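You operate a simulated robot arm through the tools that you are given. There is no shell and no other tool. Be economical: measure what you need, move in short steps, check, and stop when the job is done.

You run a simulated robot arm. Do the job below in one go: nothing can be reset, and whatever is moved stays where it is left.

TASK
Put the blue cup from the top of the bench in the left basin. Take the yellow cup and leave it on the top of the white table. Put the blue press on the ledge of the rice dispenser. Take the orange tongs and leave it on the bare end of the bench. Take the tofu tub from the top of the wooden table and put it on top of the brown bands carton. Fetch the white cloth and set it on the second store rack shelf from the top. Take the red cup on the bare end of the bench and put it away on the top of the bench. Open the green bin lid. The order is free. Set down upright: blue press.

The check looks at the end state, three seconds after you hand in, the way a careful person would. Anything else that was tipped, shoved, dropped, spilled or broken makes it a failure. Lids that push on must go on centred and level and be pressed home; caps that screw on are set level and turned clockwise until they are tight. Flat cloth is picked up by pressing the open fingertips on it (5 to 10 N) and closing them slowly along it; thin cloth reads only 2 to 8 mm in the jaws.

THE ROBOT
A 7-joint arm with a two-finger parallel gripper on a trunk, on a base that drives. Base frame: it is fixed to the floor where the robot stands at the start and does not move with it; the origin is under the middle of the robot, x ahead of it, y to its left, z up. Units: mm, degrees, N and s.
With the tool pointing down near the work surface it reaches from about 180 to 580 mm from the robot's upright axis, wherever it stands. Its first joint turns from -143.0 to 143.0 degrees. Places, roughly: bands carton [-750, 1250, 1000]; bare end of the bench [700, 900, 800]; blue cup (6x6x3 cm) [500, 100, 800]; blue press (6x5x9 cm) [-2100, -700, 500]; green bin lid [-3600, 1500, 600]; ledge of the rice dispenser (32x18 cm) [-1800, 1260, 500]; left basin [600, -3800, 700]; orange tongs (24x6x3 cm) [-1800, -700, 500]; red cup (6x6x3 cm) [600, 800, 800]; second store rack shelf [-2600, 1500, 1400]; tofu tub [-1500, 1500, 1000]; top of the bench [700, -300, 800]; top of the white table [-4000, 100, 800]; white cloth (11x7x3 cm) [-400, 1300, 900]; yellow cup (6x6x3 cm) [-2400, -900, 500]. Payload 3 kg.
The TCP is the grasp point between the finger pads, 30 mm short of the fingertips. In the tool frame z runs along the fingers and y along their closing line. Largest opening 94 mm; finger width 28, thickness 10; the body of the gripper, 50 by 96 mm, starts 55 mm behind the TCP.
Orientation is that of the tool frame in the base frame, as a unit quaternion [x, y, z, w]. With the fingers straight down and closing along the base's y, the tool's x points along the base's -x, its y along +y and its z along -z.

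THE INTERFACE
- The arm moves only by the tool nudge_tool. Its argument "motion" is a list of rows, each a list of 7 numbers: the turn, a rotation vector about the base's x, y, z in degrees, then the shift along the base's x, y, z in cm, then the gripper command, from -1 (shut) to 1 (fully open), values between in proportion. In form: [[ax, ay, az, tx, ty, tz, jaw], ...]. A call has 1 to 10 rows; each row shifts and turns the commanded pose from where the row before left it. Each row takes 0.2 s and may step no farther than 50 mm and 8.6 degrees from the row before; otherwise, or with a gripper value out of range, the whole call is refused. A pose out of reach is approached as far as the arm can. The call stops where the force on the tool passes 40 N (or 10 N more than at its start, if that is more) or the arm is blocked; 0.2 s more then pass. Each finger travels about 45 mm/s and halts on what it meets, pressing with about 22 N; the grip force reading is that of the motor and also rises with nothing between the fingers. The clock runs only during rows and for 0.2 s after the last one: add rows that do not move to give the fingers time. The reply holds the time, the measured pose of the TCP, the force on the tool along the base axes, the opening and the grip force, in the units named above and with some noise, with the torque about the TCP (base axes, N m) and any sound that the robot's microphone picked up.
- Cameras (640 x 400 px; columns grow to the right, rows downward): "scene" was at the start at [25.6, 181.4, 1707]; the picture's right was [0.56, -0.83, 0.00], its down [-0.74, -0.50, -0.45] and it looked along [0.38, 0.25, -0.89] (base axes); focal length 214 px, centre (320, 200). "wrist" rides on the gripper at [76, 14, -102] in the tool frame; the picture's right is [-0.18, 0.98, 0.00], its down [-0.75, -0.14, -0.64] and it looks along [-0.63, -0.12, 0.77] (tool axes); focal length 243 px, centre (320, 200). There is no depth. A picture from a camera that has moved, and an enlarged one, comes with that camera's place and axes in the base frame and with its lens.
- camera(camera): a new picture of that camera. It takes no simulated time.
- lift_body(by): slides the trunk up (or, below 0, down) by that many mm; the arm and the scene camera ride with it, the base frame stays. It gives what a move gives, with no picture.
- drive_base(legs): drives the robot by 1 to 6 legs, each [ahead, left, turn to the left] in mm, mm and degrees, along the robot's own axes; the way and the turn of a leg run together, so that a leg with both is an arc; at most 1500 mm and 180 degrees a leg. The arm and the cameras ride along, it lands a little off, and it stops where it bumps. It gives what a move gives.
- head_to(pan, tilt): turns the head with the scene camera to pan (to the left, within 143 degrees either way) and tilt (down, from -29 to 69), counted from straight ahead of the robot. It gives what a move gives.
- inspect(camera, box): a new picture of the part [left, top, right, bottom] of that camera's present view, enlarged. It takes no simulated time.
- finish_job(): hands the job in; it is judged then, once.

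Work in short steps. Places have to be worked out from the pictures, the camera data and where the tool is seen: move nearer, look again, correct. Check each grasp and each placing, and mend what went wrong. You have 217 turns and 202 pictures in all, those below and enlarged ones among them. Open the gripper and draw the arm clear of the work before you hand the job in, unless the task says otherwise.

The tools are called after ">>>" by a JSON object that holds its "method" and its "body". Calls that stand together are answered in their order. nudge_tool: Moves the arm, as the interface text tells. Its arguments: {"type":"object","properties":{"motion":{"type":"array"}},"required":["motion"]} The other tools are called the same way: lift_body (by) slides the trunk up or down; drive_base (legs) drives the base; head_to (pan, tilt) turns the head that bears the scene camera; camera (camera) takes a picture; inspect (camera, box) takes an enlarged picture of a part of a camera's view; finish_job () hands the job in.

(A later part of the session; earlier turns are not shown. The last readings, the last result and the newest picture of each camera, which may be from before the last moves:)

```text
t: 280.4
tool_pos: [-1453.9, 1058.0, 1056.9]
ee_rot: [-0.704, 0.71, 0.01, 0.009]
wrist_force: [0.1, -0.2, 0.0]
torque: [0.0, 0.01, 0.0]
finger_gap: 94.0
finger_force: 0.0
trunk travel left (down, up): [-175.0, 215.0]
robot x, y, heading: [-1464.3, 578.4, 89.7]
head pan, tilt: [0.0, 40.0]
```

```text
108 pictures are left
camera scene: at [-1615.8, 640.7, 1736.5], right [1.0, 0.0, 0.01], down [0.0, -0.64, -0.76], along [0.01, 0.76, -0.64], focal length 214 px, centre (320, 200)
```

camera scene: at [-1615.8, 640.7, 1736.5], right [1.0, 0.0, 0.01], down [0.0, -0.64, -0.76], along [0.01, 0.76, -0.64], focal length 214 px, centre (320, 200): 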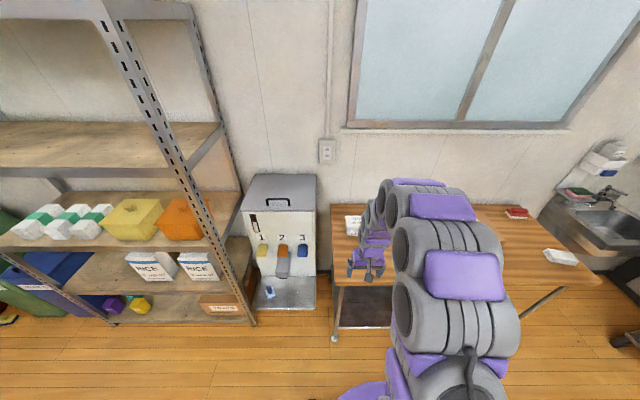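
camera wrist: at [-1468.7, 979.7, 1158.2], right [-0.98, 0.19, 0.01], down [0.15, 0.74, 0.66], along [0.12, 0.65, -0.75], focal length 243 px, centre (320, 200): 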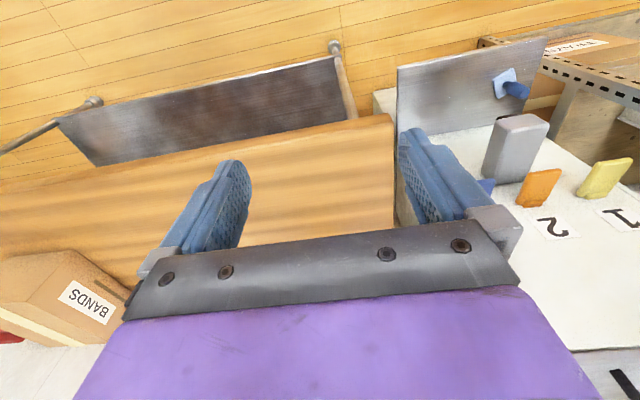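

The press stands well. Table front edge is y≈1100; the tub is near (-1430, 1417). I drive 170 mm nearer for a close look.

>>> {"method": "drive_base", "body": {"legs": [[170, 0, 0]]}}

>>> {"method": "camera", "body": {"camera": "wrist"}}

>>> {"method": "inspect", "body": {"camera": "scene", "box": [310, 190, 430, 290]}}

```text
t: 281.8
tool_pos: [-1445.8, 1228.4, 1056.7]
ee_rot: [-0.705, 0.709, 0.012, 0.006]
wrist_force: [-0.3, 1.0, -0.1]
torque: [-0.05, -0.03, -0.01]
finger_gap: 94.0
finger_force: 0.1
trunk travel left (down, up): [-175.0, 215.0]
robot x, y, heading: [-1460.1, 750.3, 89.8]
head pan, tilt: [0.0, 40.0]
```

```text
107 pictures are left
camera wrist: at [-1459.7, 1149.9, 1158.2], right [-0.98, 0.19, 0.01], down [0.15, 0.74, 0.66], along [0.11, 0.65, -0.75], focal length 243 px, centre (320, 200)
```

wrist: 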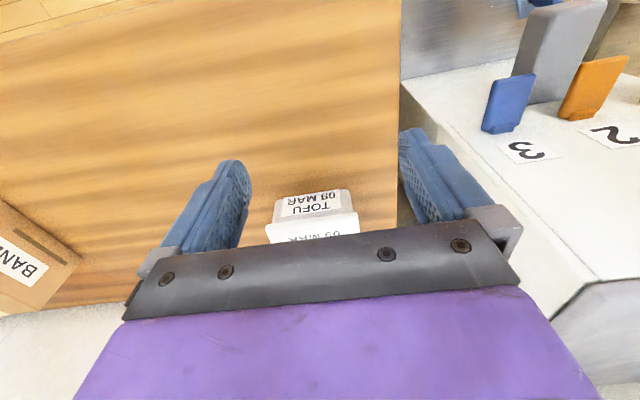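

```text
4.00 times, centred on (370, 240) of scene
camera zoom: at [-1599.8, 812.4, 1737.7], right [1.0, 0.0, 0.0], down [0.0, -0.65, -0.76], along [0.0, 0.76, -0.65], focal length 858 px, centre (120, 40)
```

zoom: 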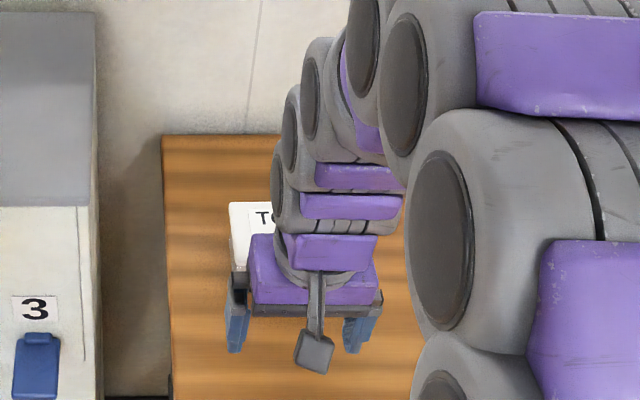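

The tub's lid is about 120×83 mm, centre ≈(-1412, 1408), table z≈890. I turn the tool 90° to grip its 83 mm depth, and test reach above it.

>>> {"method": "nudge_tool", "body": {"motion": [[0, 0, 8.5, 0.2, 1.5, 0, 1], [0, 0, 8.5, 0.2, 1.5, 0, 1], [0, 0, 8.5, 0.2, 1.5, 0, 1], [0, 0, 8.5, 0.3, 1.5, 0, 1], [0, 0, 8.5, 0.3, 1.5, 0, 1], [0, 0, 8.5, 0.3, 1.5, 0, 1], [0, 0, 8.5, 0.3, 1.5, 0, 1], [0, 0, 8.5, 0.3, 1.5, 0, 1], [0, 0, 8.5, 0.3, 1.5, 0, 1], [0, 0, 8.5, 0.3, 1.5, 0, 1]]}}

>>> {"method": "nudge_tool", "body": {"motion": [[0, 0, 5, 0, 1, 0, 1], [0, 0, 0, 0, 1, 0, 1], [0, 0, 0, 0, 1, 0, 1], [0, 0, 0, 0, 0, 0, 1]]}}

>>> {"method": "camera", "body": {"camera": "wrist"}}

```text
t: 284.0
tool_pos: [-1420.3, 1377.1, 1058.0]
ee_rot: [0.999, -0.046, -0.015, 0.003]
wrist_force: [0.1, 0.6, 0.3]
torque: [0.0, 0.0, -0.03]
finger_gap: 94.1
finger_force: 0.2
trunk travel left (down, up): [-175.0, 215.0]
robot x, y, heading: [-1468.1, 752.6, 89.9]
head pan, tilt: [0.0, 40.0]
```

```text
t: 285.0
tool_pos: [-1420.6, 1405.3, 1058.6]
ee_rot: [1.0, -0.003, -0.015, 0.005]
wrist_force: [0.3, -0.2, 0.0]
torque: [-0.01, 0.0, 0.01]
finger_gap: 93.8
finger_force: 0.0
trunk travel left (down, up): [-175.0, 215.0]
robot x, y, heading: [-1465.8, 748.2, 89.7]
head pan, tilt: [0.0, 40.0]
```

```text
105 pictures are left
camera wrist: at [-1342.5, 1392.5, 1159.6], right [-0.19, -0.98, 0.01], down [-0.73, 0.15, 0.66], along [-0.65, 0.12, -0.75], focal length 243 px, centre (320, 200)
```

wrist: 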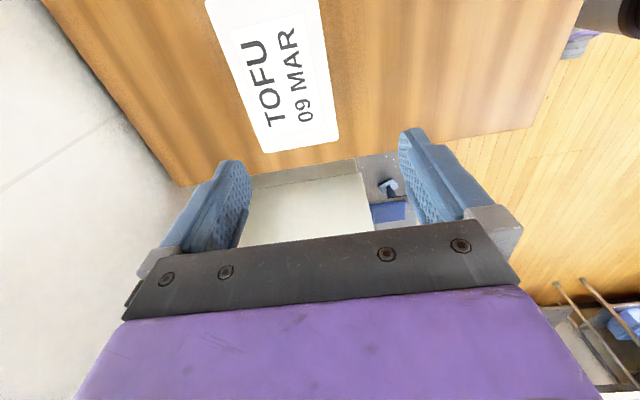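

Reach works. The lid corner geometry gives the lid at y≈1392–1475, z≈915–945, centre ≈(-1407, 1434). I move there, descending to z≈1000, and look.

>>> {"method": "nudge_tool", "body": {"motion": [[0, 0, 0, 0.5, 1, -2, 1], [0, 0, 0, 0.5, 1, -2, 1], [0, 0, 0, 0.3, 0.9, -2, 1], [0, 0, 0, 0, 0, 0, 1]]}}

>>> {"method": "camera", "body": {"camera": "wrist"}}

```text
t: 286.0
tool_pos: [-1407.0, 1434.7, 999.1]
ee_rot: [1.0, -0.002, -0.015, 0.003]
wrist_force: [-0.2, 0.8, 0.0]
torque: [0.0, 0.04, -0.01]
finger_gap: 94.1
finger_force: 0.0
trunk travel left (down, up): [-175.0, 215.0]
robot x, y, heading: [-1463.1, 745.2, 89.7]
head pan, tilt: [0.0, 40.0]
```

```text
104 pictures are left
camera wrist: at [-1328.6, 1421.8, 1099.6], right [-0.19, -0.98, 0.01], down [-0.73, 0.15, 0.66], along [-0.65, 0.12, -0.75], focal length 243 px, centre (320, 200)
```

wrist: 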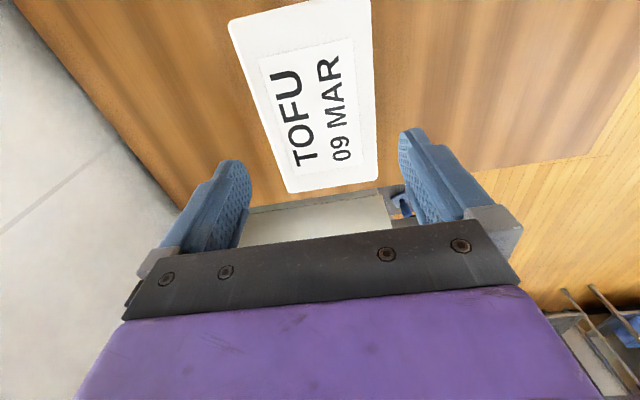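

The lid depth measures nearly 90 mm — tight. I zoom for precise corners.

>>> {"method": "inspect", "body": {"camera": "wrist", "box": [210, 0, 410, 200]}}

```text
2.00 times, centred on (310, 100) of wrist
camera zoom: at [-1328.6, 1421.8, 1099.6], right [-0.19, -0.98, 0.01], down [-0.73, 0.15, 0.66], along [-0.65, 0.12, -0.75], focal length 485 px, centre (340, 400)
```

zoom: 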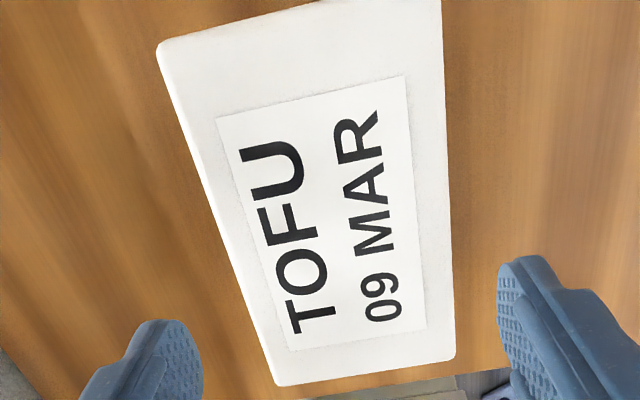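

Best fit: lid z≈921, ~84×132 mm, centre (-1402, 1436). I descend until the tips are just above the lid and look again.

>>> {"method": "nudge_tool", "body": {"motion": [[0, 0, 0, 0.3, 0.1, -1.8, 1], [0, 0, 0, 0, 0, -1.6, 1], [0, 0, 0, 0, 0, 0, 1]]}}

>>> {"method": "inspect", "body": {"camera": "wrist", "box": [160, 20, 480, 240]}}

```text
t: 286.8
tool_pos: [-1402.1, 1436.3, 962.9]
ee_rot: [1.0, -0.004, -0.015, 0.005]
wrist_force: [-0.8, -0.1, 0.2]
torque: [0.03, 0.03, 0.02]
finger_gap: 94.1
finger_force: 0.1
trunk travel left (down, up): [-175.0, 215.0]
robot x, y, heading: [-1462.4, 747.6, 89.8]
head pan, tilt: [0.0, 40.0]
```

```text
1.82 times, centred on (320, 130) of wrist
camera zoom: at [-1324.7, 1422.3, 1064.9], right [-0.19, -0.98, 0.01], down [-0.73, 0.15, 0.66], along [-0.65, 0.12, -0.75], focal length 441 px, centre (320, 327)
```

zoom: 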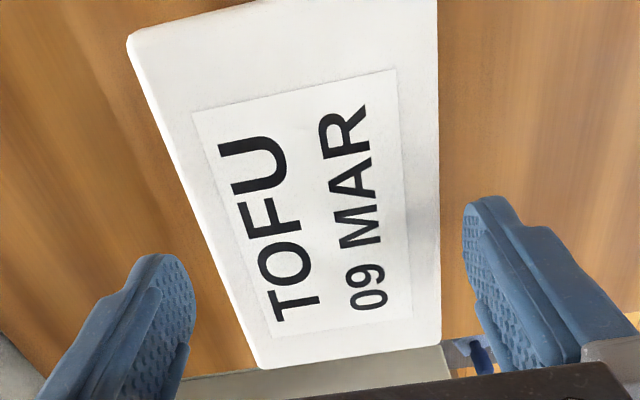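

The tub is centred in the jaws (centre y≈1436, ~5 mm margin each side, lid z≈924). I descend slowly to TCP z≈918.

>>> {"method": "nudge_tool", "body": {"motion": [[0, 0, 0, 0, 0, -1, 1], [0, 0, 0, 0, 0, -1, 1], [0, 0, 0, 0, 0, -1, 1], [0, 0, 0, 0, 0, -1, 1], [0, 0, 0, 0, 0, -0.5, 1], [0, 0, 0, 0, 0, 0, 1]]}}

>>> {"method": "camera", "body": {"camera": "wrist"}}

```text
t: 288.2
tool_pos: [-1403.5, 1434.8, 918.4]
ee_rot: [1.0, -0.003, -0.015, 0.004]
wrist_force: [0.9, 0.2, 0.7]
torque: [-0.02, 0.0, 0.01]
finger_gap: 94.0
finger_force: 0.0
trunk travel left (down, up): [-175.0, 215.0]
robot x, y, heading: [-1467.5, 750.6, 89.9]
head pan, tilt: [0.0, 40.0]
```

```text
101 pictures are left
camera wrist: at [-1325.4, 1422.0, 1020.0], right [-0.19, -0.98, 0.01], down [-0.73, 0.15, 0.66], along [-0.65, 0.12, -0.75], focal length 243 px, centre (320, 200)
```

wrist: 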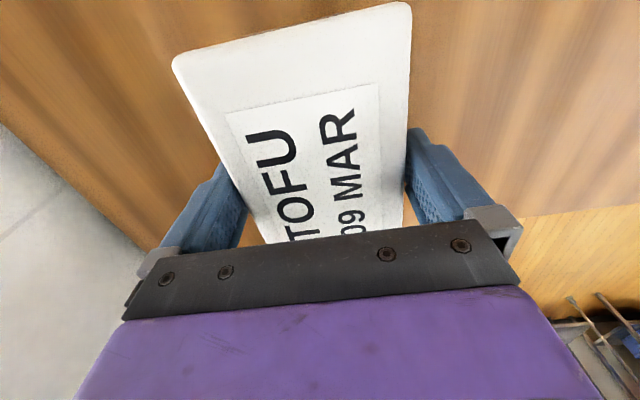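

Fingers straddle the tub. Closing.

>>> {"method": "nudge_tool", "body": {"motion": [[0, 0, 0, 0, 0, 0, 0.85], [0, 0, 0, 0, 0, 0, 0.7], [0, 0, 0, 0, 0, 0, 0.6], [0, 0, 0, 0, 0, 0, 0.5], [0, 0, 0, 0, 0, 0, 0.5]]}}

```text
t: 289.4
tool_pos: [-1403.5, 1434.7, 918.2]
ee_rot: [1.0, -0.003, -0.014, 0.004]
wrist_force: [-0.4, -0.2, 0.5]
torque: [0.05, 0.07, 0.03]
finger_gap: 89.2
finger_force: 22.1
trunk travel left (down, up): [-175.0, 215.0]
robot x, y, heading: [-1465.9, 749.6, 89.8]
head pan, tilt: [0.0, 40.0]
```

Gripped at 89 mm. I lift and pull back slightly.

>>> {"method": "nudge_tool", "body": {"motion": [[0, 0, 0, 0, 0, 1, 0.5], [0, 0, 0, 0, 0, 3, 0.5], [0, 0, 0, 0, -0.5, 4, 0.5], [0, 0, 0, 0, -1, 4, 0.5], [0, 0, 0, 0, -1.5, 4, 0.5], [0, 0, 0, 0, -1.5, 4, 0.5], [0, 0, 0, 0, -1.5, 3, 0.5], [0, 0, 0, 0, 0, 0, 0.5]]}}

>>> {"method": "camera", "body": {"camera": "wrist"}}

>>> {"method": "head_to", "body": {"pan": -50, "tilt": 40}}

>>> {"method": "camera", "body": {"camera": "scene"}}

```text
t: 291.2
tool_pos: [-1404.4, 1377.8, 1148.5]
ee_rot: [1.0, -0.002, -0.013, 0.005]
wrist_force: [0.4, -0.3, -3.4]
torque: [0.0, 0.03, -0.01]
finger_gap: 89.2
finger_force: 22.0
trunk travel left (down, up): [-175.0, 215.0]
robot x, y, heading: [-1465.4, 753.2, 89.9]
head pan, tilt: [0.0, 40.0]
```

```text
100 pictures are left
camera wrist: at [-1325.6, 1365.0, 1250.1], right [-0.19, -0.98, 0.01], down [-0.73, 0.15, 0.66], along [-0.65, 0.11, -0.75], focal length 243 px, centre (320, 200)
```

wrist: 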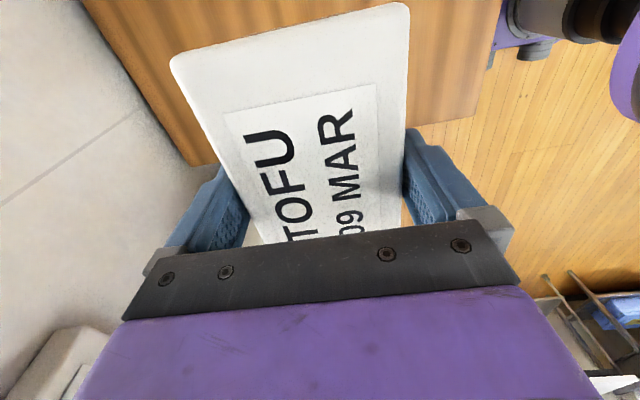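

```text
t: 292.4
tool_pos: [-1402.9, 1376.5, 1148.9]
ee_rot: [1.0, -0.003, -0.015, 0.005]
wrist_force: [-0.4, -0.9, -4.2]
torque: [0.02, 0.01, 0.0]
finger_gap: 89.2
finger_force: 22.2
trunk travel left (down, up): [-175.0, 215.0]
robot x, y, heading: [-1461.9, 748.8, 89.9]
head pan, tilt: [-50.0, 40.0]
```

```text
99 pictures are left
camera scene: at [-1537.9, 781.9, 1737.5], right [0.64, -0.77, 0.0], down [-0.49, -0.41, -0.76], along [0.59, 0.49, -0.64], focal length 214 px, centre (320, 200)
```

scene: 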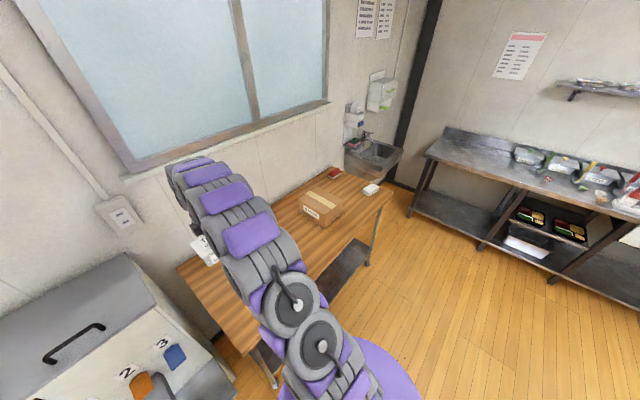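

Tub held. The carton is near (-870, 1330). I drive right along the table about 480 mm and look.

>>> {"method": "drive_base", "body": {"legs": [[0, -480, 0]]}}

>>> {"method": "head_to", "body": {"pan": -15, "tilt": 45}}

>>> {"method": "camera", "body": {"camera": "scene"}}

>>> {"method": "camera", "body": {"camera": "wrist"}}

```text
t: 295.3
tool_pos: [-932.4, 1373.8, 1149.5]
ee_rot: [1.0, -0.005, -0.01, 0.005]
wrist_force: [-0.7, 0.2, -3.0]
torque: [0.0, -0.05, 0.02]
finger_gap: 89.2
finger_force: 21.6
trunk travel left (down, up): [-175.0, 215.0]
robot x, y, heading: [-986.0, 749.8, 89.2]
head pan, tilt: [-50.0, 40.0]
```

```text
t: 296.3
tool_pos: [-918.7, 1372.1, 1150.6]
ee_rot: [1.0, -0.006, -0.016, 0.004]
wrist_force: [-0.2, -0.1, -3.3]
torque: [-0.02, 0.06, 0.01]
finger_gap: 89.4
finger_force: 22.5
trunk travel left (down, up): [-175.0, 215.0]
robot x, y, heading: [-986.9, 748.9, 89.4]
head pan, tilt: [-15.0, 45.0]
```

```text
98 pictures are left
camera scene: at [-1105.2, 803.4, 1730.0], right [0.96, -0.27, 0.0], down [-0.19, -0.68, -0.71], along [0.19, 0.68, -0.71], focal length 214 px, centre (320, 200)
```

scene: 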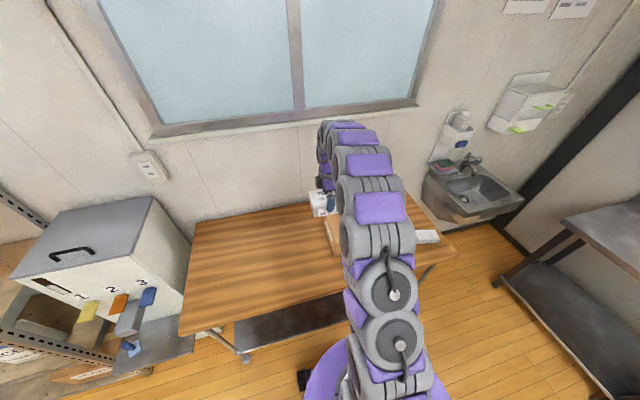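

```text
97 pictures are left
camera wrist: at [-840.4, 1357.8, 1251.6], right [-0.2, -0.98, 0.01], down [-0.73, 0.15, 0.66], along [-0.65, 0.12, -0.75], focal length 243 px, centre (320, 200)
```

wrist: 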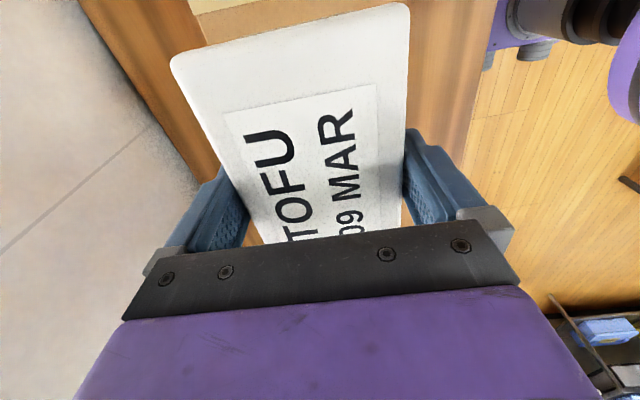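

The carton's -x back corner is near (-862, 1479). I shift another 130 mm right to see it better.

>>> {"method": "drive_base", "body": {"legs": [[0, -130, 0]]}}

>>> {"method": "head_to", "body": {"pan": -5, "tilt": 45}}

>>> {"method": "camera", "body": {"camera": "wrist"}}

>>> {"method": "camera", "body": {"camera": "scene"}}

```text
t: 297.6
tool_pos: [-827.0, 1370.4, 1151.5]
ee_rot: [1.0, -0.004, -0.001, 0.003]
wrist_force: [-2.9, 1.0, -3.7]
torque: [-0.07, -0.11, 0.02]
finger_gap: 89.4
finger_force: 22.2
trunk travel left (down, up): [-175.0, 215.0]
robot x, y, heading: [-859.5, 747.7, 89.5]
head pan, tilt: [-15.0, 45.0]
```

```text
t: 298.3
tool_pos: [-827.1, 1368.3, 1153.2]
ee_rot: [1.0, -0.001, -0.005, 0.002]
wrist_force: [-1.9, 0.1, -3.2]
torque: [-0.01, -0.06, 0.0]
finger_gap: 89.2
finger_force: 22.3
trunk travel left (down, up): [-175.0, 215.0]
robot x, y, heading: [-864.6, 745.5, 89.3]
head pan, tilt: [-5.0, 45.0]
```

```text
96 pictures are left
camera wrist: at [-750.5, 1355.3, 1255.9], right [-0.19, -0.98, 0.01], down [-0.75, 0.14, 0.65], along [-0.64, 0.12, -0.76], focal length 243 px, centre (320, 200)
```

wrist: 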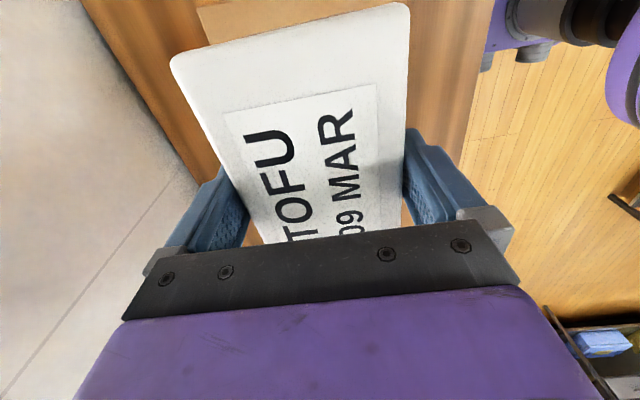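

```text
95 pictures are left
camera scene: at [-1033.4, 804.8, 1727.4], right [1.0, -0.1, 0.02], down [-0.06, -0.71, -0.71], along [0.08, 0.7, -0.71], focal length 214 px, centre (320, 200)
```

scene: 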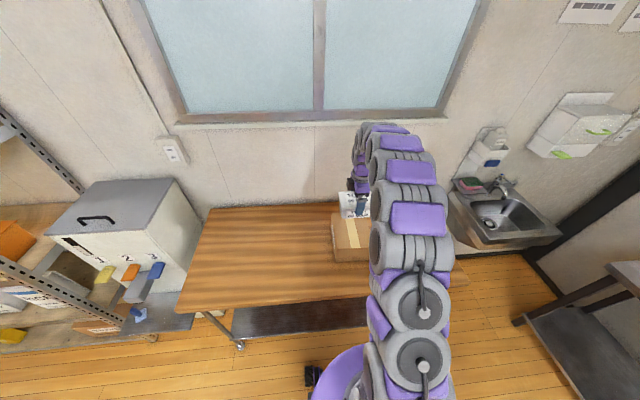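

The carton's top spans about x -905…-739, y 1270–1476, z≈970: the tub is already right above its middle. I lower it gently.

>>> {"method": "nudge_tool", "body": {"motion": [[0, 0, 0, 0, 0, -3, 0.5], [0, 0, 0, 0, 0, -3, 0.5], [0, 0, 0, 0, 0, -2, 0.5], [0, 0, 0, 0, 0, -1, 0.5], [0, 0, 0, 0, 0, 0, 0.5]]}}

>>> {"method": "camera", "body": {"camera": "wrist"}}

>>> {"method": "inspect", "body": {"camera": "scene", "box": [310, 170, 430, 280]}}

```text
t: 299.5
tool_pos: [-769.0, 1367.4, 1059.9]
ee_rot: [1.0, -0.006, -0.024, 0.002]
wrist_force: [1.5, -0.3, -2.9]
torque: [0.0, 0.07, -0.03]
finger_gap: 89.6
finger_force: 21.5
trunk travel left (down, up): [-175.0, 215.0]
robot x, y, heading: [-856.7, 748.0, 89.2]
head pan, tilt: [-5.0, 45.0]
```

```text
94 pictures are left
camera wrist: at [-689.1, 1353.1, 1159.6], right [-0.2, -0.98, 0.01], down [-0.72, 0.15, 0.68], along [-0.67, 0.12, -0.73], focal length 243 px, centre (320, 200)
```

wrist: 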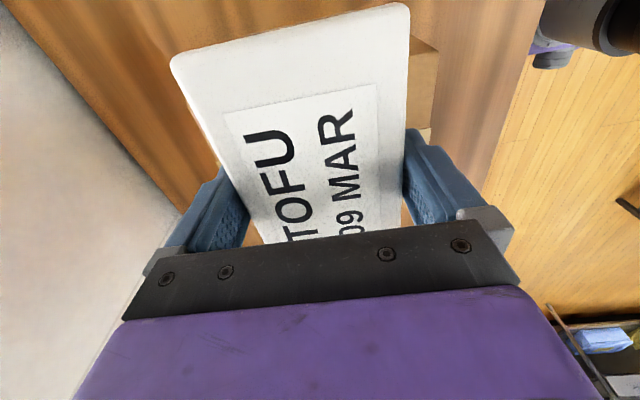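

```text
3.64 times, centred on (370, 225) of scene
camera zoom: at [-967.8, 804.7, 1731.6], right [1.0, -0.1, -0.01], down [-0.08, -0.71, -0.7], along [0.06, 0.7, -0.71], focal length 780 px, centre (138, 109)
```

zoom: 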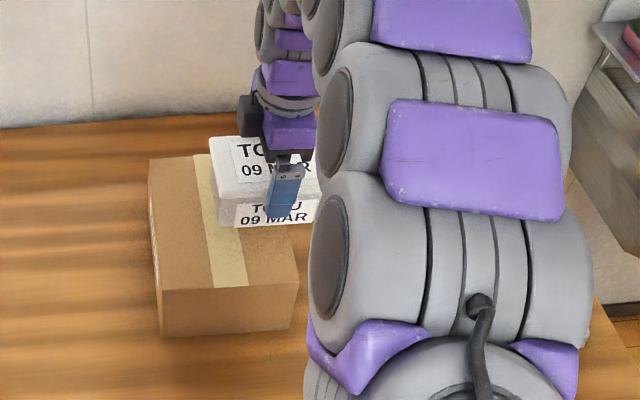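

The body had swayed during the last drive; the TCP is now really at x -769, so the tub is ~57 mm off to +x. Carton centre is (-828, 1363). I shift -x and re-check before lowering.

>>> {"method": "nudge_tool", "body": {"motion": [[0, 0, 0, -2, 0, 0, 0.5], [0, 0, 0, -2, 0, 0, 0.5], [0, 0, 0, -1.5, -0.2, 0, 0.5], [0, 0, 0, 0, 0, 0, 0.5], [0, 0, 0, 0, 0, 0, 0.5]]}}

>>> {"method": "inspect", "body": {"camera": "scene", "box": [310, 170, 430, 280]}}

```text
t: 300.7
tool_pos: [-862.7, 1366.9, 1061.9]
ee_rot: [1.0, -0.003, -0.011, 0.002]
wrist_force: [-1.5, -0.7, -3.1]
torque: [-0.02, -0.07, 0.02]
finger_gap: 89.4
finger_force: 22.3
trunk travel left (down, up): [-175.0, 215.0]
robot x, y, heading: [-864.7, 744.6, 89.3]
head pan, tilt: [-5.0, 45.0]
```

```text
3.64 times, centred on (370, 225) of scene
camera zoom: at [-1004.6, 805.0, 1729.6], right [1.0, -0.1, 0.0], down [-0.07, -0.71, -0.71], along [0.07, 0.7, -0.71], focal length 780 px, centre (138, 109)
```

zoom: 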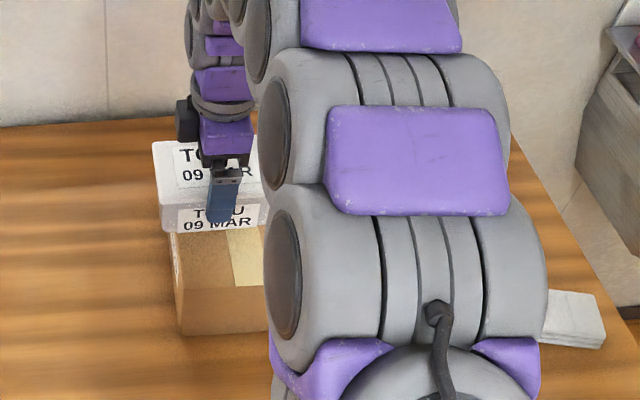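

The body is still swaying sideways. I wait with idle rows for it to settle.

>>> {"method": "nudge_tool", "body": {"motion": [[0, 0, 0, 0, 0, 0, 0.5], [0, 0, 0, 0, 0, 0, 0.5], [0, 0, 0, 0, 0, 0, 0.5], [0, 0, 0, 0, 0, 0, 0.5], [0, 0, 0, 0, 0, 0, 0.5], [0, 0, 0, 0, 0, 0, 0.5], [0, 0, 0, 0, 0, 0, 0.5], [0, 0, 0, 0, 0, 0, 0.5], [0, 0, 0, 0, 0, 0, 0.5], [0, 0, 0, 0, 0, 0, 0.5]]}}

>>> {"method": "nudge_tool", "body": {"motion": [[0, 0, 0, 0, 0, 0, 0.5]]}}

>>> {"method": "nudge_tool", "body": {"motion": [[0, 0, 0, 0, 0, 0, 0.5]]}}

>>> {"method": "nudge_tool", "body": {"motion": [[0, 0, 0, 0, 0, 0, 0.5]]}}

```text
t: 302.9
tool_pos: [-838.5, 1365.1, 1061.8]
ee_rot: [1.0, -0.004, -0.02, 0.001]
wrist_force: [0.1, -0.1, -3.6]
torque: [0.03, 0.03, 0.01]
finger_gap: 89.1
finger_force: 21.2
trunk travel left (down, up): [-175.0, 215.0]
robot x, y, heading: [-859.7, 749.8, 89.4]
head pan, tilt: [-5.0, 45.0]
```

```text
t: 303.3
tool_pos: [-856.7, 1366.8, 1061.8]
ee_rot: [1.0, -0.003, -0.014, 0.001]
wrist_force: [-0.5, -0.9, -2.6]
torque: [0.0, -0.01, 0.01]
finger_gap: 89.3
finger_force: 22.0
trunk travel left (down, up): [-175.0, 215.0]
robot x, y, heading: [-863.6, 751.3, 89.5]
head pan, tilt: [-5.0, 45.0]
```

```text
t: 303.7
tool_pos: [-841.0, 1365.2, 1063.0]
ee_rot: [1.0, -0.005, -0.018, 0.001]
wrist_force: [0.4, -0.2, -3.1]
torque: [0.0, 0.0, 0.0]
finger_gap: 89.3
finger_force: 22.2
trunk travel left (down, up): [-175.0, 215.0]
robot x, y, heading: [-862.7, 749.2, 89.2]
head pan, tilt: [-5.0, 45.0]
```

```text
t: 304.1
tool_pos: [-853.1, 1365.1, 1062.2]
ee_rot: [1.0, -0.004, -0.015, 0.002]
wrist_force: [-0.2, 0.3, -2.5]
torque: [-0.01, 0.0, -0.02]
finger_gap: 89.5
finger_force: 21.9
trunk travel left (down, up): [-175.0, 215.0]
robot x, y, heading: [-864.4, 750.4, 89.6]
head pan, tilt: [-5.0, 45.0]
```

It is settling near x≈-848. I shift +20 mm, keep waiting, and check with a picture.

>>> {"method": "nudge_tool", "body": {"motion": [[0, 0, 0, 0.5, 0, 0, 0.5], [0, 0, 0, 0.5, 0, 0, 0.5], [0, 0, 0, 0.5, 0, 0, 0.5], [0, 0, 0, 0.5, 0, 0, 0.5], [0, 0, 0, 0, 0, 0, 0.5], [0, 0, 0, 0, 0, 0, 0.5], [0, 0, 0, 0, 0, 0, 0.5], [0, 0, 0, 0, 0, 0, 0.5], [0, 0, 0, 0, 0, 0, 0.5], [0, 0, 0, 0, 0, 0, 0.5]]}}

>>> {"method": "inspect", "body": {"camera": "scene", "box": [310, 170, 430, 280]}}

>>> {"method": "camera", "body": {"camera": "wrist"}}

```text
t: 306.3
tool_pos: [-829.7, 1366.9, 1061.0]
ee_rot: [1.0, -0.003, -0.016, 0.003]
wrist_force: [-0.3, 0.5, -3.4]
torque: [-0.01, 0.01, -0.01]
finger_gap: 89.3
finger_force: 22.2
trunk travel left (down, up): [-175.0, 215.0]
robot x, y, heading: [-859.5, 745.0, 89.3]
head pan, tilt: [-5.0, 45.0]
```

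```text
3.64 times, centred on (370, 225) of scene
camera zoom: at [-993.9, 805.1, 1730.1], right [1.0, -0.1, 0.0], down [-0.07, -0.71, -0.7], along [0.07, 0.7, -0.71], focal length 780 px, centre (138, 109)
```

zoom: 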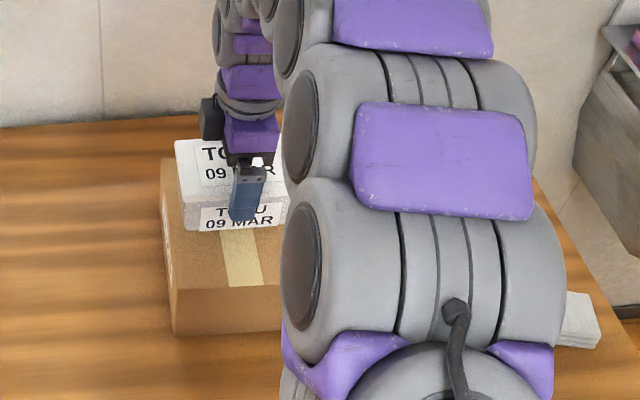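

```text
90 pictures are left
camera wrist: at [-750.0, 1352.4, 1162.7], right [-0.19, -0.98, 0.01], down [-0.73, 0.15, 0.67], along [-0.65, 0.12, -0.75], focal length 243 px, centre (320, 200)
```

wrist: 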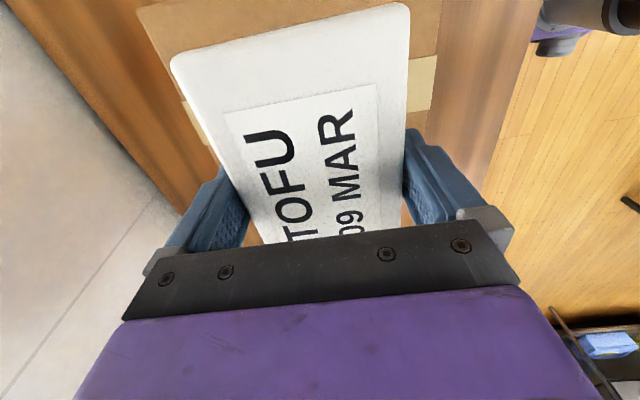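

Centred on the carton now. Lowering to contact.

>>> {"method": "nudge_tool", "body": {"motion": [[0, 0, 0, 0, 0, -1, 0.5], [0, 0, 0, 0, 0, -0.8, 0.5], [0, 0, 0, 0, 0, -0.5, 0.5], [0, 0, 0, 0, 0, -0.4, 0.5], [0, 0, 0, 0, 0, -0.4, 0.5], [0, 0, 0, 0, 0, -0.4, 0.5], [0, 0, 0, 0, 0, 0, 0.5]]}}

```text
t: 307.9
tool_pos: [-829.3, 1366.4, 1028.0]
ee_rot: [1.0, -0.003, -0.016, 0.001]
wrist_force: [-0.4, 3.5, 15.1]
torque: [-0.13, -0.32, 0.13]
finger_gap: 89.4
finger_force: 22.4
trunk travel left (down, up): [-175.0, 215.0]
robot x, y, heading: [-862.6, 748.9, 89.5]
head pan, tilt: [-5.0, 45.0]
```

Contact made. I open fully and rise straight up slowly.

>>> {"method": "nudge_tool", "body": {"motion": [[0, 0, 0, 0, 0, 0, 0.8], [0, 0, 0, 0, 0, 0, 1], [0, 0, 0, 0, 0, 0, 1], [0, 0, 0, 0, 0, 1, 1], [0, 0, 0, 0, 0, 1.5, 1], [0, 0, 0, 0, 0, 2, 1], [0, 0, 0, 0, 0, 3, 1], [0, 0, 0, 0, 0, 3, 1], [0, 0, 0, 0, 0, 0, 1]]}}

>>> {"method": "camera", "body": {"camera": "wrist"}}

```text
t: 309.9
tool_pos: [-828.5, 1367.6, 1131.9]
ee_rot: [1.0, -0.003, -0.015, 0.003]
wrist_force: [-0.3, 0.6, -0.3]
torque: [-0.01, -0.01, -0.01]
finger_gap: 94.3
finger_force: 0.1
trunk travel left (down, up): [-175.0, 215.0]
robot x, y, heading: [-860.7, 749.2, 89.3]
head pan, tilt: [-5.0, 45.0]
```

```text
89 pictures are left
camera wrist: at [-749.8, 1353.8, 1233.3], right [-0.19, -0.98, 0.01], down [-0.73, 0.15, 0.67], along [-0.65, 0.12, -0.75], focal length 243 px, centre (320, 200)
```

wrist: 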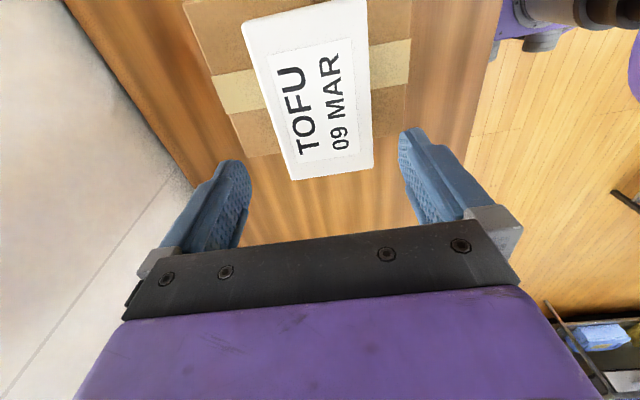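

The tub rests on the carton. Next the cloth near (-423, 1231): I drive right about 400 mm and pull the tool back above it.

>>> {"method": "drive_base", "body": {"legs": [[0, -400, 0]]}}

>>> {"method": "nudge_tool", "body": {"motion": [[0, 0, 0, 0, -2.5, 0, 1], [0, 0, 0, 0, -2.5, 0, 1], [0, 0, 0, 0, -2.5, 0, 1], [0, 0, 0, 0, -2.5, 0, 1], [0, 0, 0, 0, -2.5, -1, 1], [0, 0, 0, 0, -1.5, -2, 1], [0, 0, 0, 0, 0, -2, 1], [0, 0, 0, 0, 0, 0, 1], [0, 0, 0, 0, 0, 0, 1], [0, 0, 0, 0, 0, 0, 1]]}}

>>> {"method": "camera", "body": {"camera": "wrist"}}

>>> {"method": "camera", "body": {"camera": "scene"}}

```text
t: 312.4
tool_pos: [-422.1, 1361.9, 1132.4]
ee_rot: [1.0, -0.005, -0.016, 0.002]
wrist_force: [-0.1, 0.5, 0.2]
torque: [-0.02, -0.01, 0.01]
finger_gap: 93.9
finger_force: 0.0
trunk travel left (down, up): [-175.0, 215.0]
robot x, y, heading: [-460.1, 743.1, 89.4]
head pan, tilt: [-5.0, 45.0]
```

```text
t: 314.6
tool_pos: [-422.3, 1220.4, 1083.0]
ee_rot: [1.0, -0.005, -0.015, 0.001]
wrist_force: [1.1, 0.2, -0.3]
torque: [0.03, -0.02, 0.01]
finger_gap: 94.1
finger_force: 0.0
trunk travel left (down, up): [-175.0, 215.0]
robot x, y, heading: [-460.4, 741.1, 88.9]
head pan, tilt: [-5.0, 45.0]
```

```text
88 pictures are left
camera wrist: at [-344.5, 1206.6, 1184.3], right [-0.19, -0.98, 0.01], down [-0.73, 0.15, 0.67], along [-0.65, 0.12, -0.75], focal length 243 px, centre (320, 200)
```

wrist: 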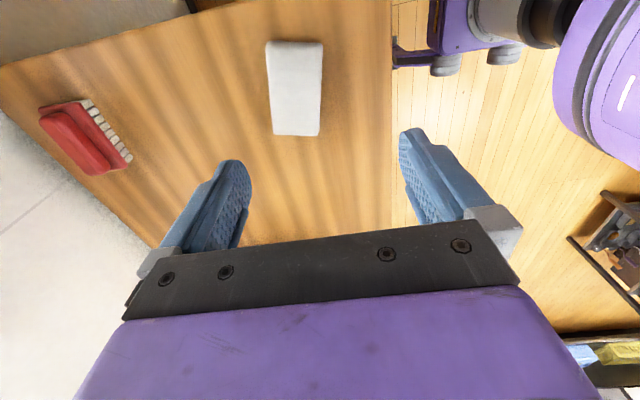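

```text
87 pictures are left
camera scene: at [-589.5, 798.6, 1730.3], right [0.99, -0.1, 0.0], down [-0.07, -0.7, -0.71], along [0.07, 0.7, -0.71], focal length 214 px, centre (320, 200)
```

scene: 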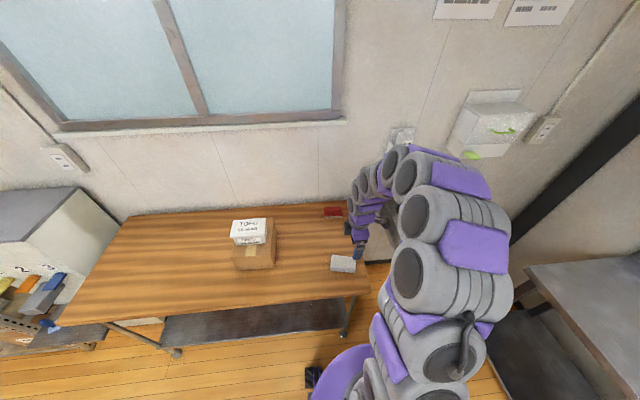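

The folded cloth is ≈100×60 mm, long side along x (turned about -14°), centre ≈(-432, 1251). I align the tool and descend to look.

>>> {"method": "nudge_tool", "body": {"motion": [[0, 0, -7, -0.5, 1.5, -3, 1], [0, 0, -7, -0.5, 1.5, -3, 1], [0, 0, 0, 0, 0, -4, 1], [0, 0, 0, 0, 0, -3, 1], [0, 0, 0, 0, 0, 0, 1]]}}

>>> {"method": "camera", "body": {"camera": "wrist"}}

```text
t: 315.8
tool_pos: [-431.7, 1252.1, 952.3]
ee_rot: [0.992, -0.127, -0.016, -0.001]
wrist_force: [0.4, 0.4, -0.1]
torque: [0.03, -0.05, 0.0]
finger_gap: 94.3
finger_force: 0.0
trunk travel left (down, up): [-175.0, 215.0]
robot x, y, heading: [-458.4, 744.5, 89.2]
head pan, tilt: [-5.0, 45.0]
```

```text
86 pictures are left
camera wrist: at [-359.5, 1219.4, 1053.1], right [-0.43, -0.9, 0.01], down [-0.67, 0.32, 0.67], along [-0.6, 0.28, -0.75], focal length 243 px, centre (320, 200)
```

wrist: 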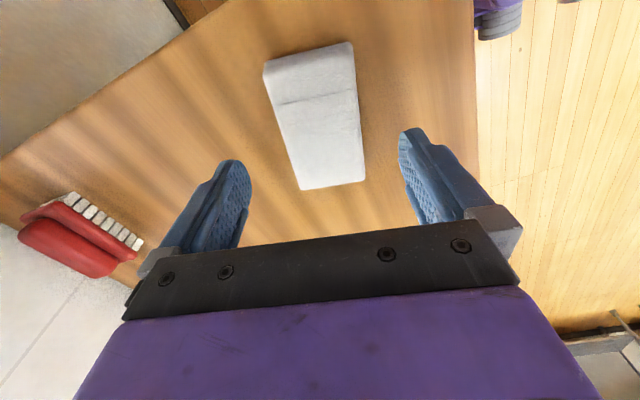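

Centred on the cloth. I descend in small steps to near the table surface.

>>> {"method": "nudge_tool", "body": {"motion": [[0, 0, 0, 0, 0, -2, 1], [0, 0, 0, 0, 0, -2, 1], [0, 0, 0, 0, 0, -0.6, 1], [0, 0, 0, 0, 0, -0.6, 1], [0, 0, 0, 0, 0, -0.4, 1], [0, 0, 0, 0, 0, -0.4, 1], [0, 0, 0, 0, 0, 0, 1]]}}

>>> {"method": "camera", "body": {"camera": "wrist"}}

```text
t: 317.4
tool_pos: [-432.3, 1250.0, 893.7]
ee_rot: [0.992, -0.127, -0.015, -0.001]
wrist_force: [0.2, 0.7, 0.3]
torque: [-0.02, 0.0, -0.02]
finger_gap: 93.9
finger_force: 0.0
trunk travel left (down, up): [-175.0, 215.0]
robot x, y, heading: [-461.8, 736.8, 89.2]
head pan, tilt: [-5.0, 45.0]
```

```text
85 pictures are left
camera wrist: at [-359.3, 1216.6, 994.3], right [-0.43, -0.9, 0.01], down [-0.67, 0.32, 0.67], along [-0.6, 0.28, -0.75], focal length 243 px, centre (320, 200)
```

wrist: 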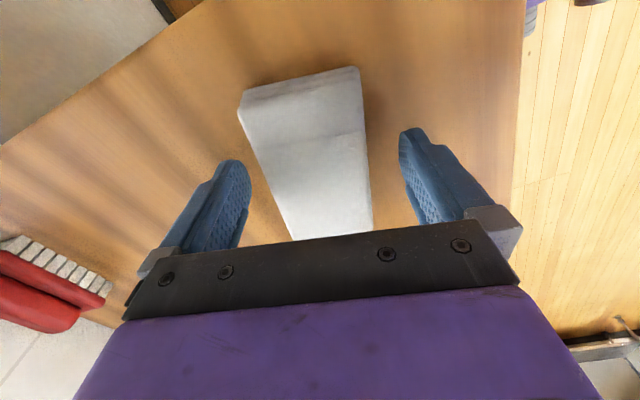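

Not touching yet; a few mm lower until the tips touch.

>>> {"method": "nudge_tool", "body": {"motion": [[0, 0, 0, 0, 0, -0.3, 1], [0, 0, 0, 0, 0, -0.3, 1], [0, 0, 0, 0, 0, -0.3, 1], [0, 0, 0, 0, 0, -0.3, 1], [0, 0, 0, 0, 0, 0, 1]]}}

```text
t: 318.6
tool_pos: [-431.6, 1249.3, 881.9]
ee_rot: [0.992, -0.127, -0.016, -0.001]
wrist_force: [-0.3, -0.1, -0.3]
torque: [-0.02, 0.01, 0.04]
finger_gap: 94.0
finger_force: 0.1
trunk travel left (down, up): [-175.0, 215.0]
robot x, y, heading: [-457.0, 741.1, 89.3]
head pan, tilt: [-5.0, 45.0]
```

>>> {"method": "nudge_tool", "body": {"motion": [[0, 0, 0, 0, 0, -0.3, 1], [0, 0, 0, 0, 0, -0.3, 1], [0, 0, 0, 0, 0, -0.3, 1], [0, 0, 0, 0, 0, 0, 1]]}}

>>> {"method": "camera", "body": {"camera": "wrist"}}

```text
t: 319.2
tool_pos: [-431.4, 1248.7, 880.8]
ee_rot: [0.992, -0.127, -0.015, -0.004]
wrist_force: [0.7, -6.8, 22.6]
torque: [-1.37, -0.04, 0.08]
finger_gap: 93.9
finger_force: 0.1
trunk travel left (down, up): [-175.0, 215.0]
robot x, y, heading: [-455.5, 740.7, 89.1]
head pan, tilt: [-5.0, 45.0]
stopped in row 2: the force on the tool passed its limit at 48 N (the readings are from after the stop); the commanded pose is now the measured one
```

```text
84 pictures are left
camera wrist: at [-359.2, 1216.1, 981.5], right [-0.43, -0.9, 0.0], down [-0.67, 0.32, 0.67], along [-0.6, 0.28, -0.75], focal length 243 px, centre (320, 200)
```

wrist: 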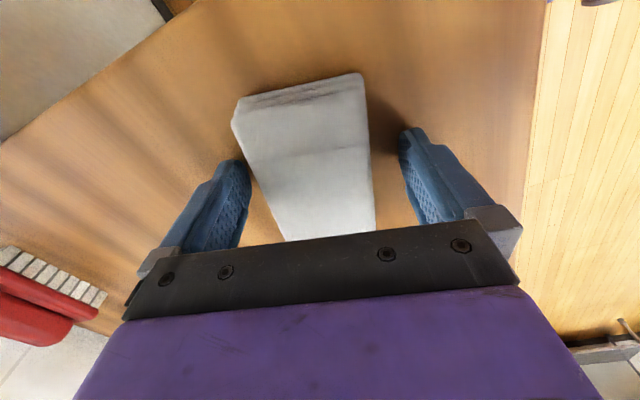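

Table touched at TCP z≈879. I raise 3 mm and close slowly on the cloth's sides.

>>> {"method": "nudge_tool", "body": {"motion": [[0, 0, 0, 0, 0, 0.3, 0.6], [0, 0, 0, 0, 0, 0, 0.35], [0, 0, 0, 0, 0, 0, 0.2], [0, 0, 0, 0, 0, 0, 0.05], [0, 0, 0, 0, 0, 0, -0.1], [0, 0, 0, 0, 0, 0, -0.25], [0, 0, 0, 0, 0, 0, -0.4], [0, 0, 0, 0, 0, 0, -0.4]]}}

>>> {"method": "camera", "body": {"camera": "wrist"}}

```text
t: 321.0
tool_pos: [-431.6, 1251.4, 882.3]
ee_rot: [0.992, -0.127, -0.016, -0.003]
wrist_force: [-0.3, -0.3, 0.4]
torque: [-0.04, -0.01, 0.02]
finger_gap: 68.5
finger_force: 22.4
trunk travel left (down, up): [-175.0, 215.0]
robot x, y, heading: [-453.1, 740.4, 89.1]
head pan, tilt: [-5.0, 45.0]
```

```text
83 pictures are left
camera wrist: at [-359.3, 1217.8, 983.1], right [-0.43, -0.9, 0.0], down [-0.67, 0.32, 0.67], along [-0.6, 0.28, -0.75], focal length 243 px, centre (320, 200)
```

wrist: 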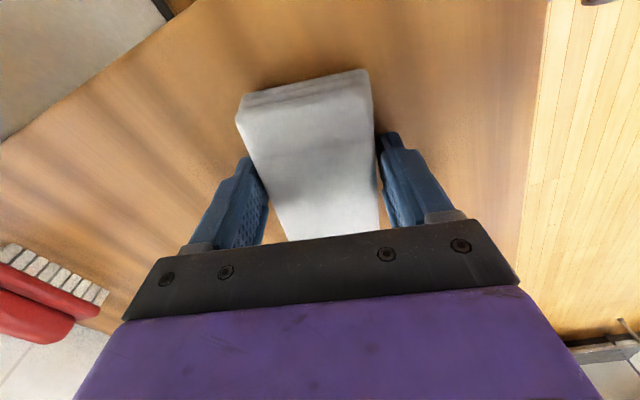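

Cloth held (68.5 mm). I lift it, back off from the table, and drive along to the store rack.

>>> {"method": "nudge_tool", "body": {"motion": [[0, 0, 0, 0, 0, 2, -0.4], [0, 0, 0, 0, 0, 4, -0.4], [0, 0, 0, 0, 0, 4, -0.4], [0, 0, 0, 0, 0, 4, -0.4], [0, 0, 0, 0, 0, 4, -0.4], [0, 0, 0, 0, 0, 4, -0.4], [0, 0, 0, 0, 0, 0, -0.4]]}}

>>> {"method": "drive_base", "body": {"legs": [[-200, 0, 1], [0, 1050, 0], [0, 1000, 0]]}}

>>> {"method": "lift_body", "body": {"by": 210}}

>>> {"method": "camera", "body": {"camera": "scene"}}

>>> {"method": "camera", "body": {"camera": "wrist"}}

```text
t: 322.6
tool_pos: [-431.1, 1249.5, 1100.3]
ee_rot: [0.992, -0.127, -0.015, -0.002]
wrist_force: [-0.3, 0.4, -0.4]
torque: [-0.01, -0.02, -0.05]
finger_gap: 68.6
finger_force: 21.7
trunk travel left (down, up): [-175.0, 215.0]
robot x, y, heading: [-455.3, 745.1, 88.8]
head pan, tilt: [-5.0, 45.0]
```

```text
t: 333.9
tool_pos: [-2457.9, 1069.7, 1099.7]
ee_rot: [0.991, -0.129, -0.019, -0.003]
wrist_force: [-1.9, 0.4, 0.3]
torque: [0.03, 0.01, -0.01]
finger_gap: 68.4
finger_force: 21.6
trunk travel left (down, up): [-175.0, 215.0]
robot x, y, heading: [-2491.5, 562.4, 88.9]
head pan, tilt: [-5.0, 45.0]
```

```text
t: 336.2
tool_pos: [-2461.8, 1068.3, 1310.1]
ee_rot: [0.992, -0.129, -0.017, -0.004]
wrist_force: [-0.3, -0.7, -0.6]
torque: [-0.02, -0.01, -0.03]
finger_gap: 68.5
finger_force: 21.9
trunk travel left (down, up): [-385.0, 5.0]
robot x, y, heading: [-2491.1, 562.6, 89.0]
head pan, tilt: [-5.0, 45.0]
```

```text
82 pictures are left
camera scene: at [-2623.7, 618.7, 1940.2], right [0.99, -0.11, 0.0], down [-0.08, -0.7, -0.71], along [0.08, 0.7, -0.71], focal length 214 px, centre (320, 200)
```

scene: 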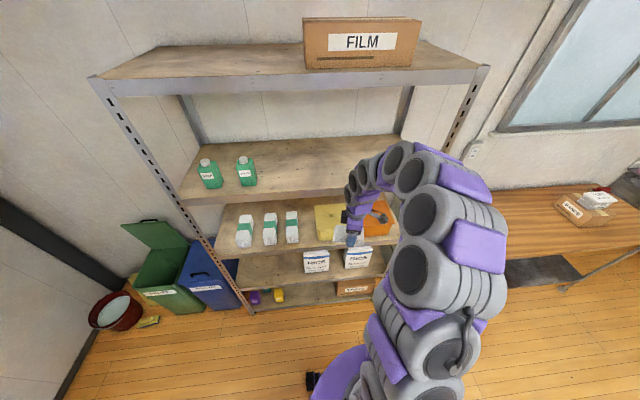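

```text
81 pictures are left
camera wrist: at [-2389.4, 1033.7, 1411.5], right [-0.43, -0.9, 0.0], down [-0.67, 0.32, 0.67], along [-0.6, 0.29, -0.74], focal length 243 px, centre (320, 200)
```

wrist: 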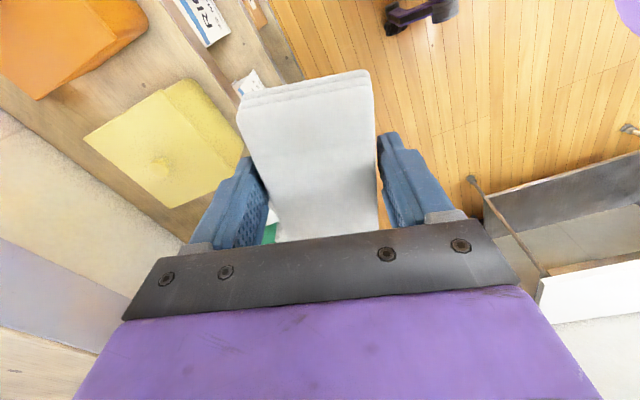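

The second shelf surface is at z≈1305 and the top shelf's underside ≈1690. I check how tall the wrist column is above the tool before deciding how to enter.

>>> {"method": "inspect", "body": {"camera": "scene", "box": [310, 110, 510, 270]}}

>>> {"method": "head_to", "body": {"pan": 0, "tilt": 20}}

>>> {"method": "camera", "body": {"camera": "scene"}}

```text
2.50 times, centred on (410, 190) of scene
camera zoom: at [-2623.7, 618.7, 1940.2], right [0.99, -0.11, 0.0], down [-0.08, -0.7, -0.71], along [0.08, 0.7, -0.71], focal length 536 px, centre (95, 225)
```

zoom: 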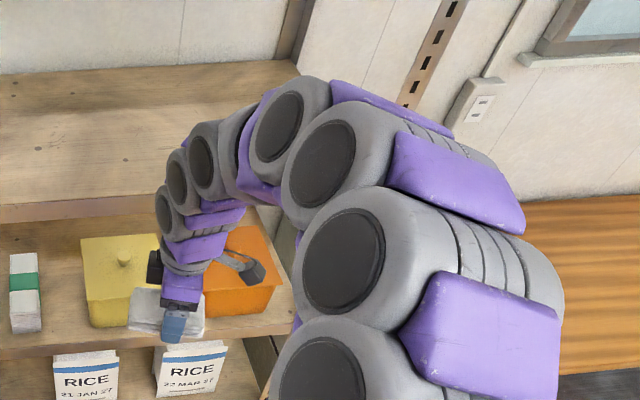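

```text
t: 337.1
tool_pos: [-2461.5, 1068.2, 1310.2]
ee_rot: [0.992, -0.129, -0.016, -0.003]
wrist_force: [0.9, 0.2, -1.1]
torque: [0.01, -0.03, -0.03]
finger_gap: 68.7
finger_force: 21.9
trunk travel left (down, up): [-385.0, 5.0]
robot x, y, heading: [-2493.8, 560.0, 88.8]
head pan, tilt: [0.0, 20.0]
```

```text
79 pictures are left
camera scene: at [-2630.6, 631.0, 1978.8], right [1.0, -0.02, 0.0], down [-0.01, -0.34, -0.94], along [0.02, 0.94, -0.34], focal length 214 px, centre (320, 200)
```

scene: 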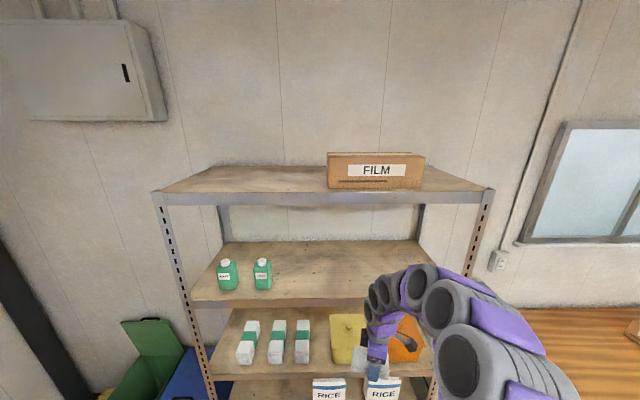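

The column is ~295 mm tall; shelf surface ≈1320, top beam underside ≈1723, so a vertical entry at TCP z≈1377 fits. I raise the tool, then drive in.

>>> {"method": "nudge_tool", "body": {"motion": [[0, 0, 0, 0, 0, 2.5, -0.4], [0, 0, 0, 0, 0, 2.5, -0.4], [0, 0, 0, 0, 0, 1.8, -0.4], [0, 0, 0, 0, 0, 0, -0.4]]}}

>>> {"method": "drive_base", "body": {"legs": [[180, 0, 0]]}}

>>> {"method": "camera", "body": {"camera": "scene"}}

>>> {"method": "camera", "body": {"camera": "wrist"}}

```text
t: 338.1
tool_pos: [-2460.7, 1067.2, 1379.0]
ee_rot: [0.991, -0.13, -0.016, -0.004]
wrist_force: [0.7, 0.1, -0.7]
torque: [0.0, -0.03, 0.01]
finger_gap: 68.6
finger_force: 22.1
trunk travel left (down, up): [-385.0, 5.0]
robot x, y, heading: [-2492.2, 557.3, 89.1]
head pan, tilt: [0.0, 20.0]
```

```text
t: 339.5
tool_pos: [-2459.3, 1210.0, 1377.6]
ee_rot: [0.992, -0.127, -0.014, 0.003]
wrist_force: [-0.1, 0.0, -0.9]
torque: [0.01, 0.01, 0.02]
finger_gap: 68.5
finger_force: 22.0
trunk travel left (down, up): [-385.0, 5.0]
robot x, y, heading: [-2488.6, 712.9, 89.3]
head pan, tilt: [0.0, 20.0]
stopped in leg 1: the force on the tool passed its limit at 81 N (the readings are from after the stop); the commanded pose is now the measured one
```

```text
78 pictures are left
camera scene: at [-2628.7, 780.8, 1978.8], right [1.0, -0.02, 0.0], down [-0.01, -0.34, -0.94], along [0.02, 0.94, -0.34], focal length 214 px, centre (320, 200)
```

scene: 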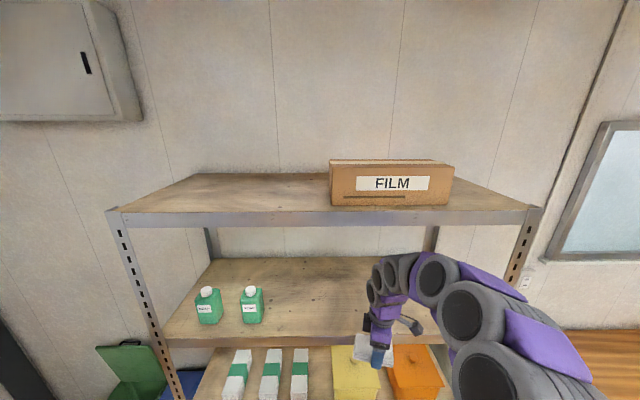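

```text
77 pictures are left
camera wrist: at [-2387.0, 1177.5, 1479.4], right [-0.43, -0.9, 0.02], down [-0.67, 0.33, 0.66], along [-0.6, 0.27, -0.75], focal length 243 px, centre (320, 200)
```

wrist: 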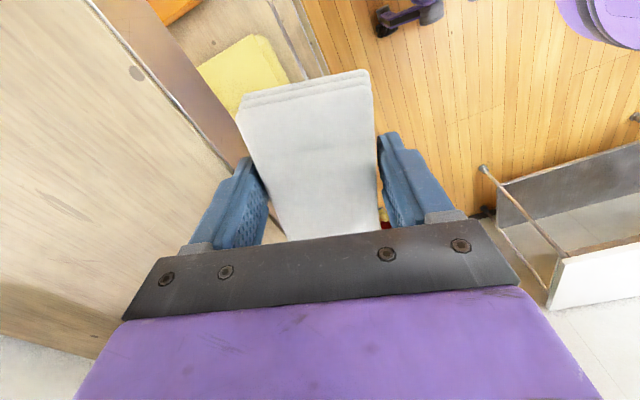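

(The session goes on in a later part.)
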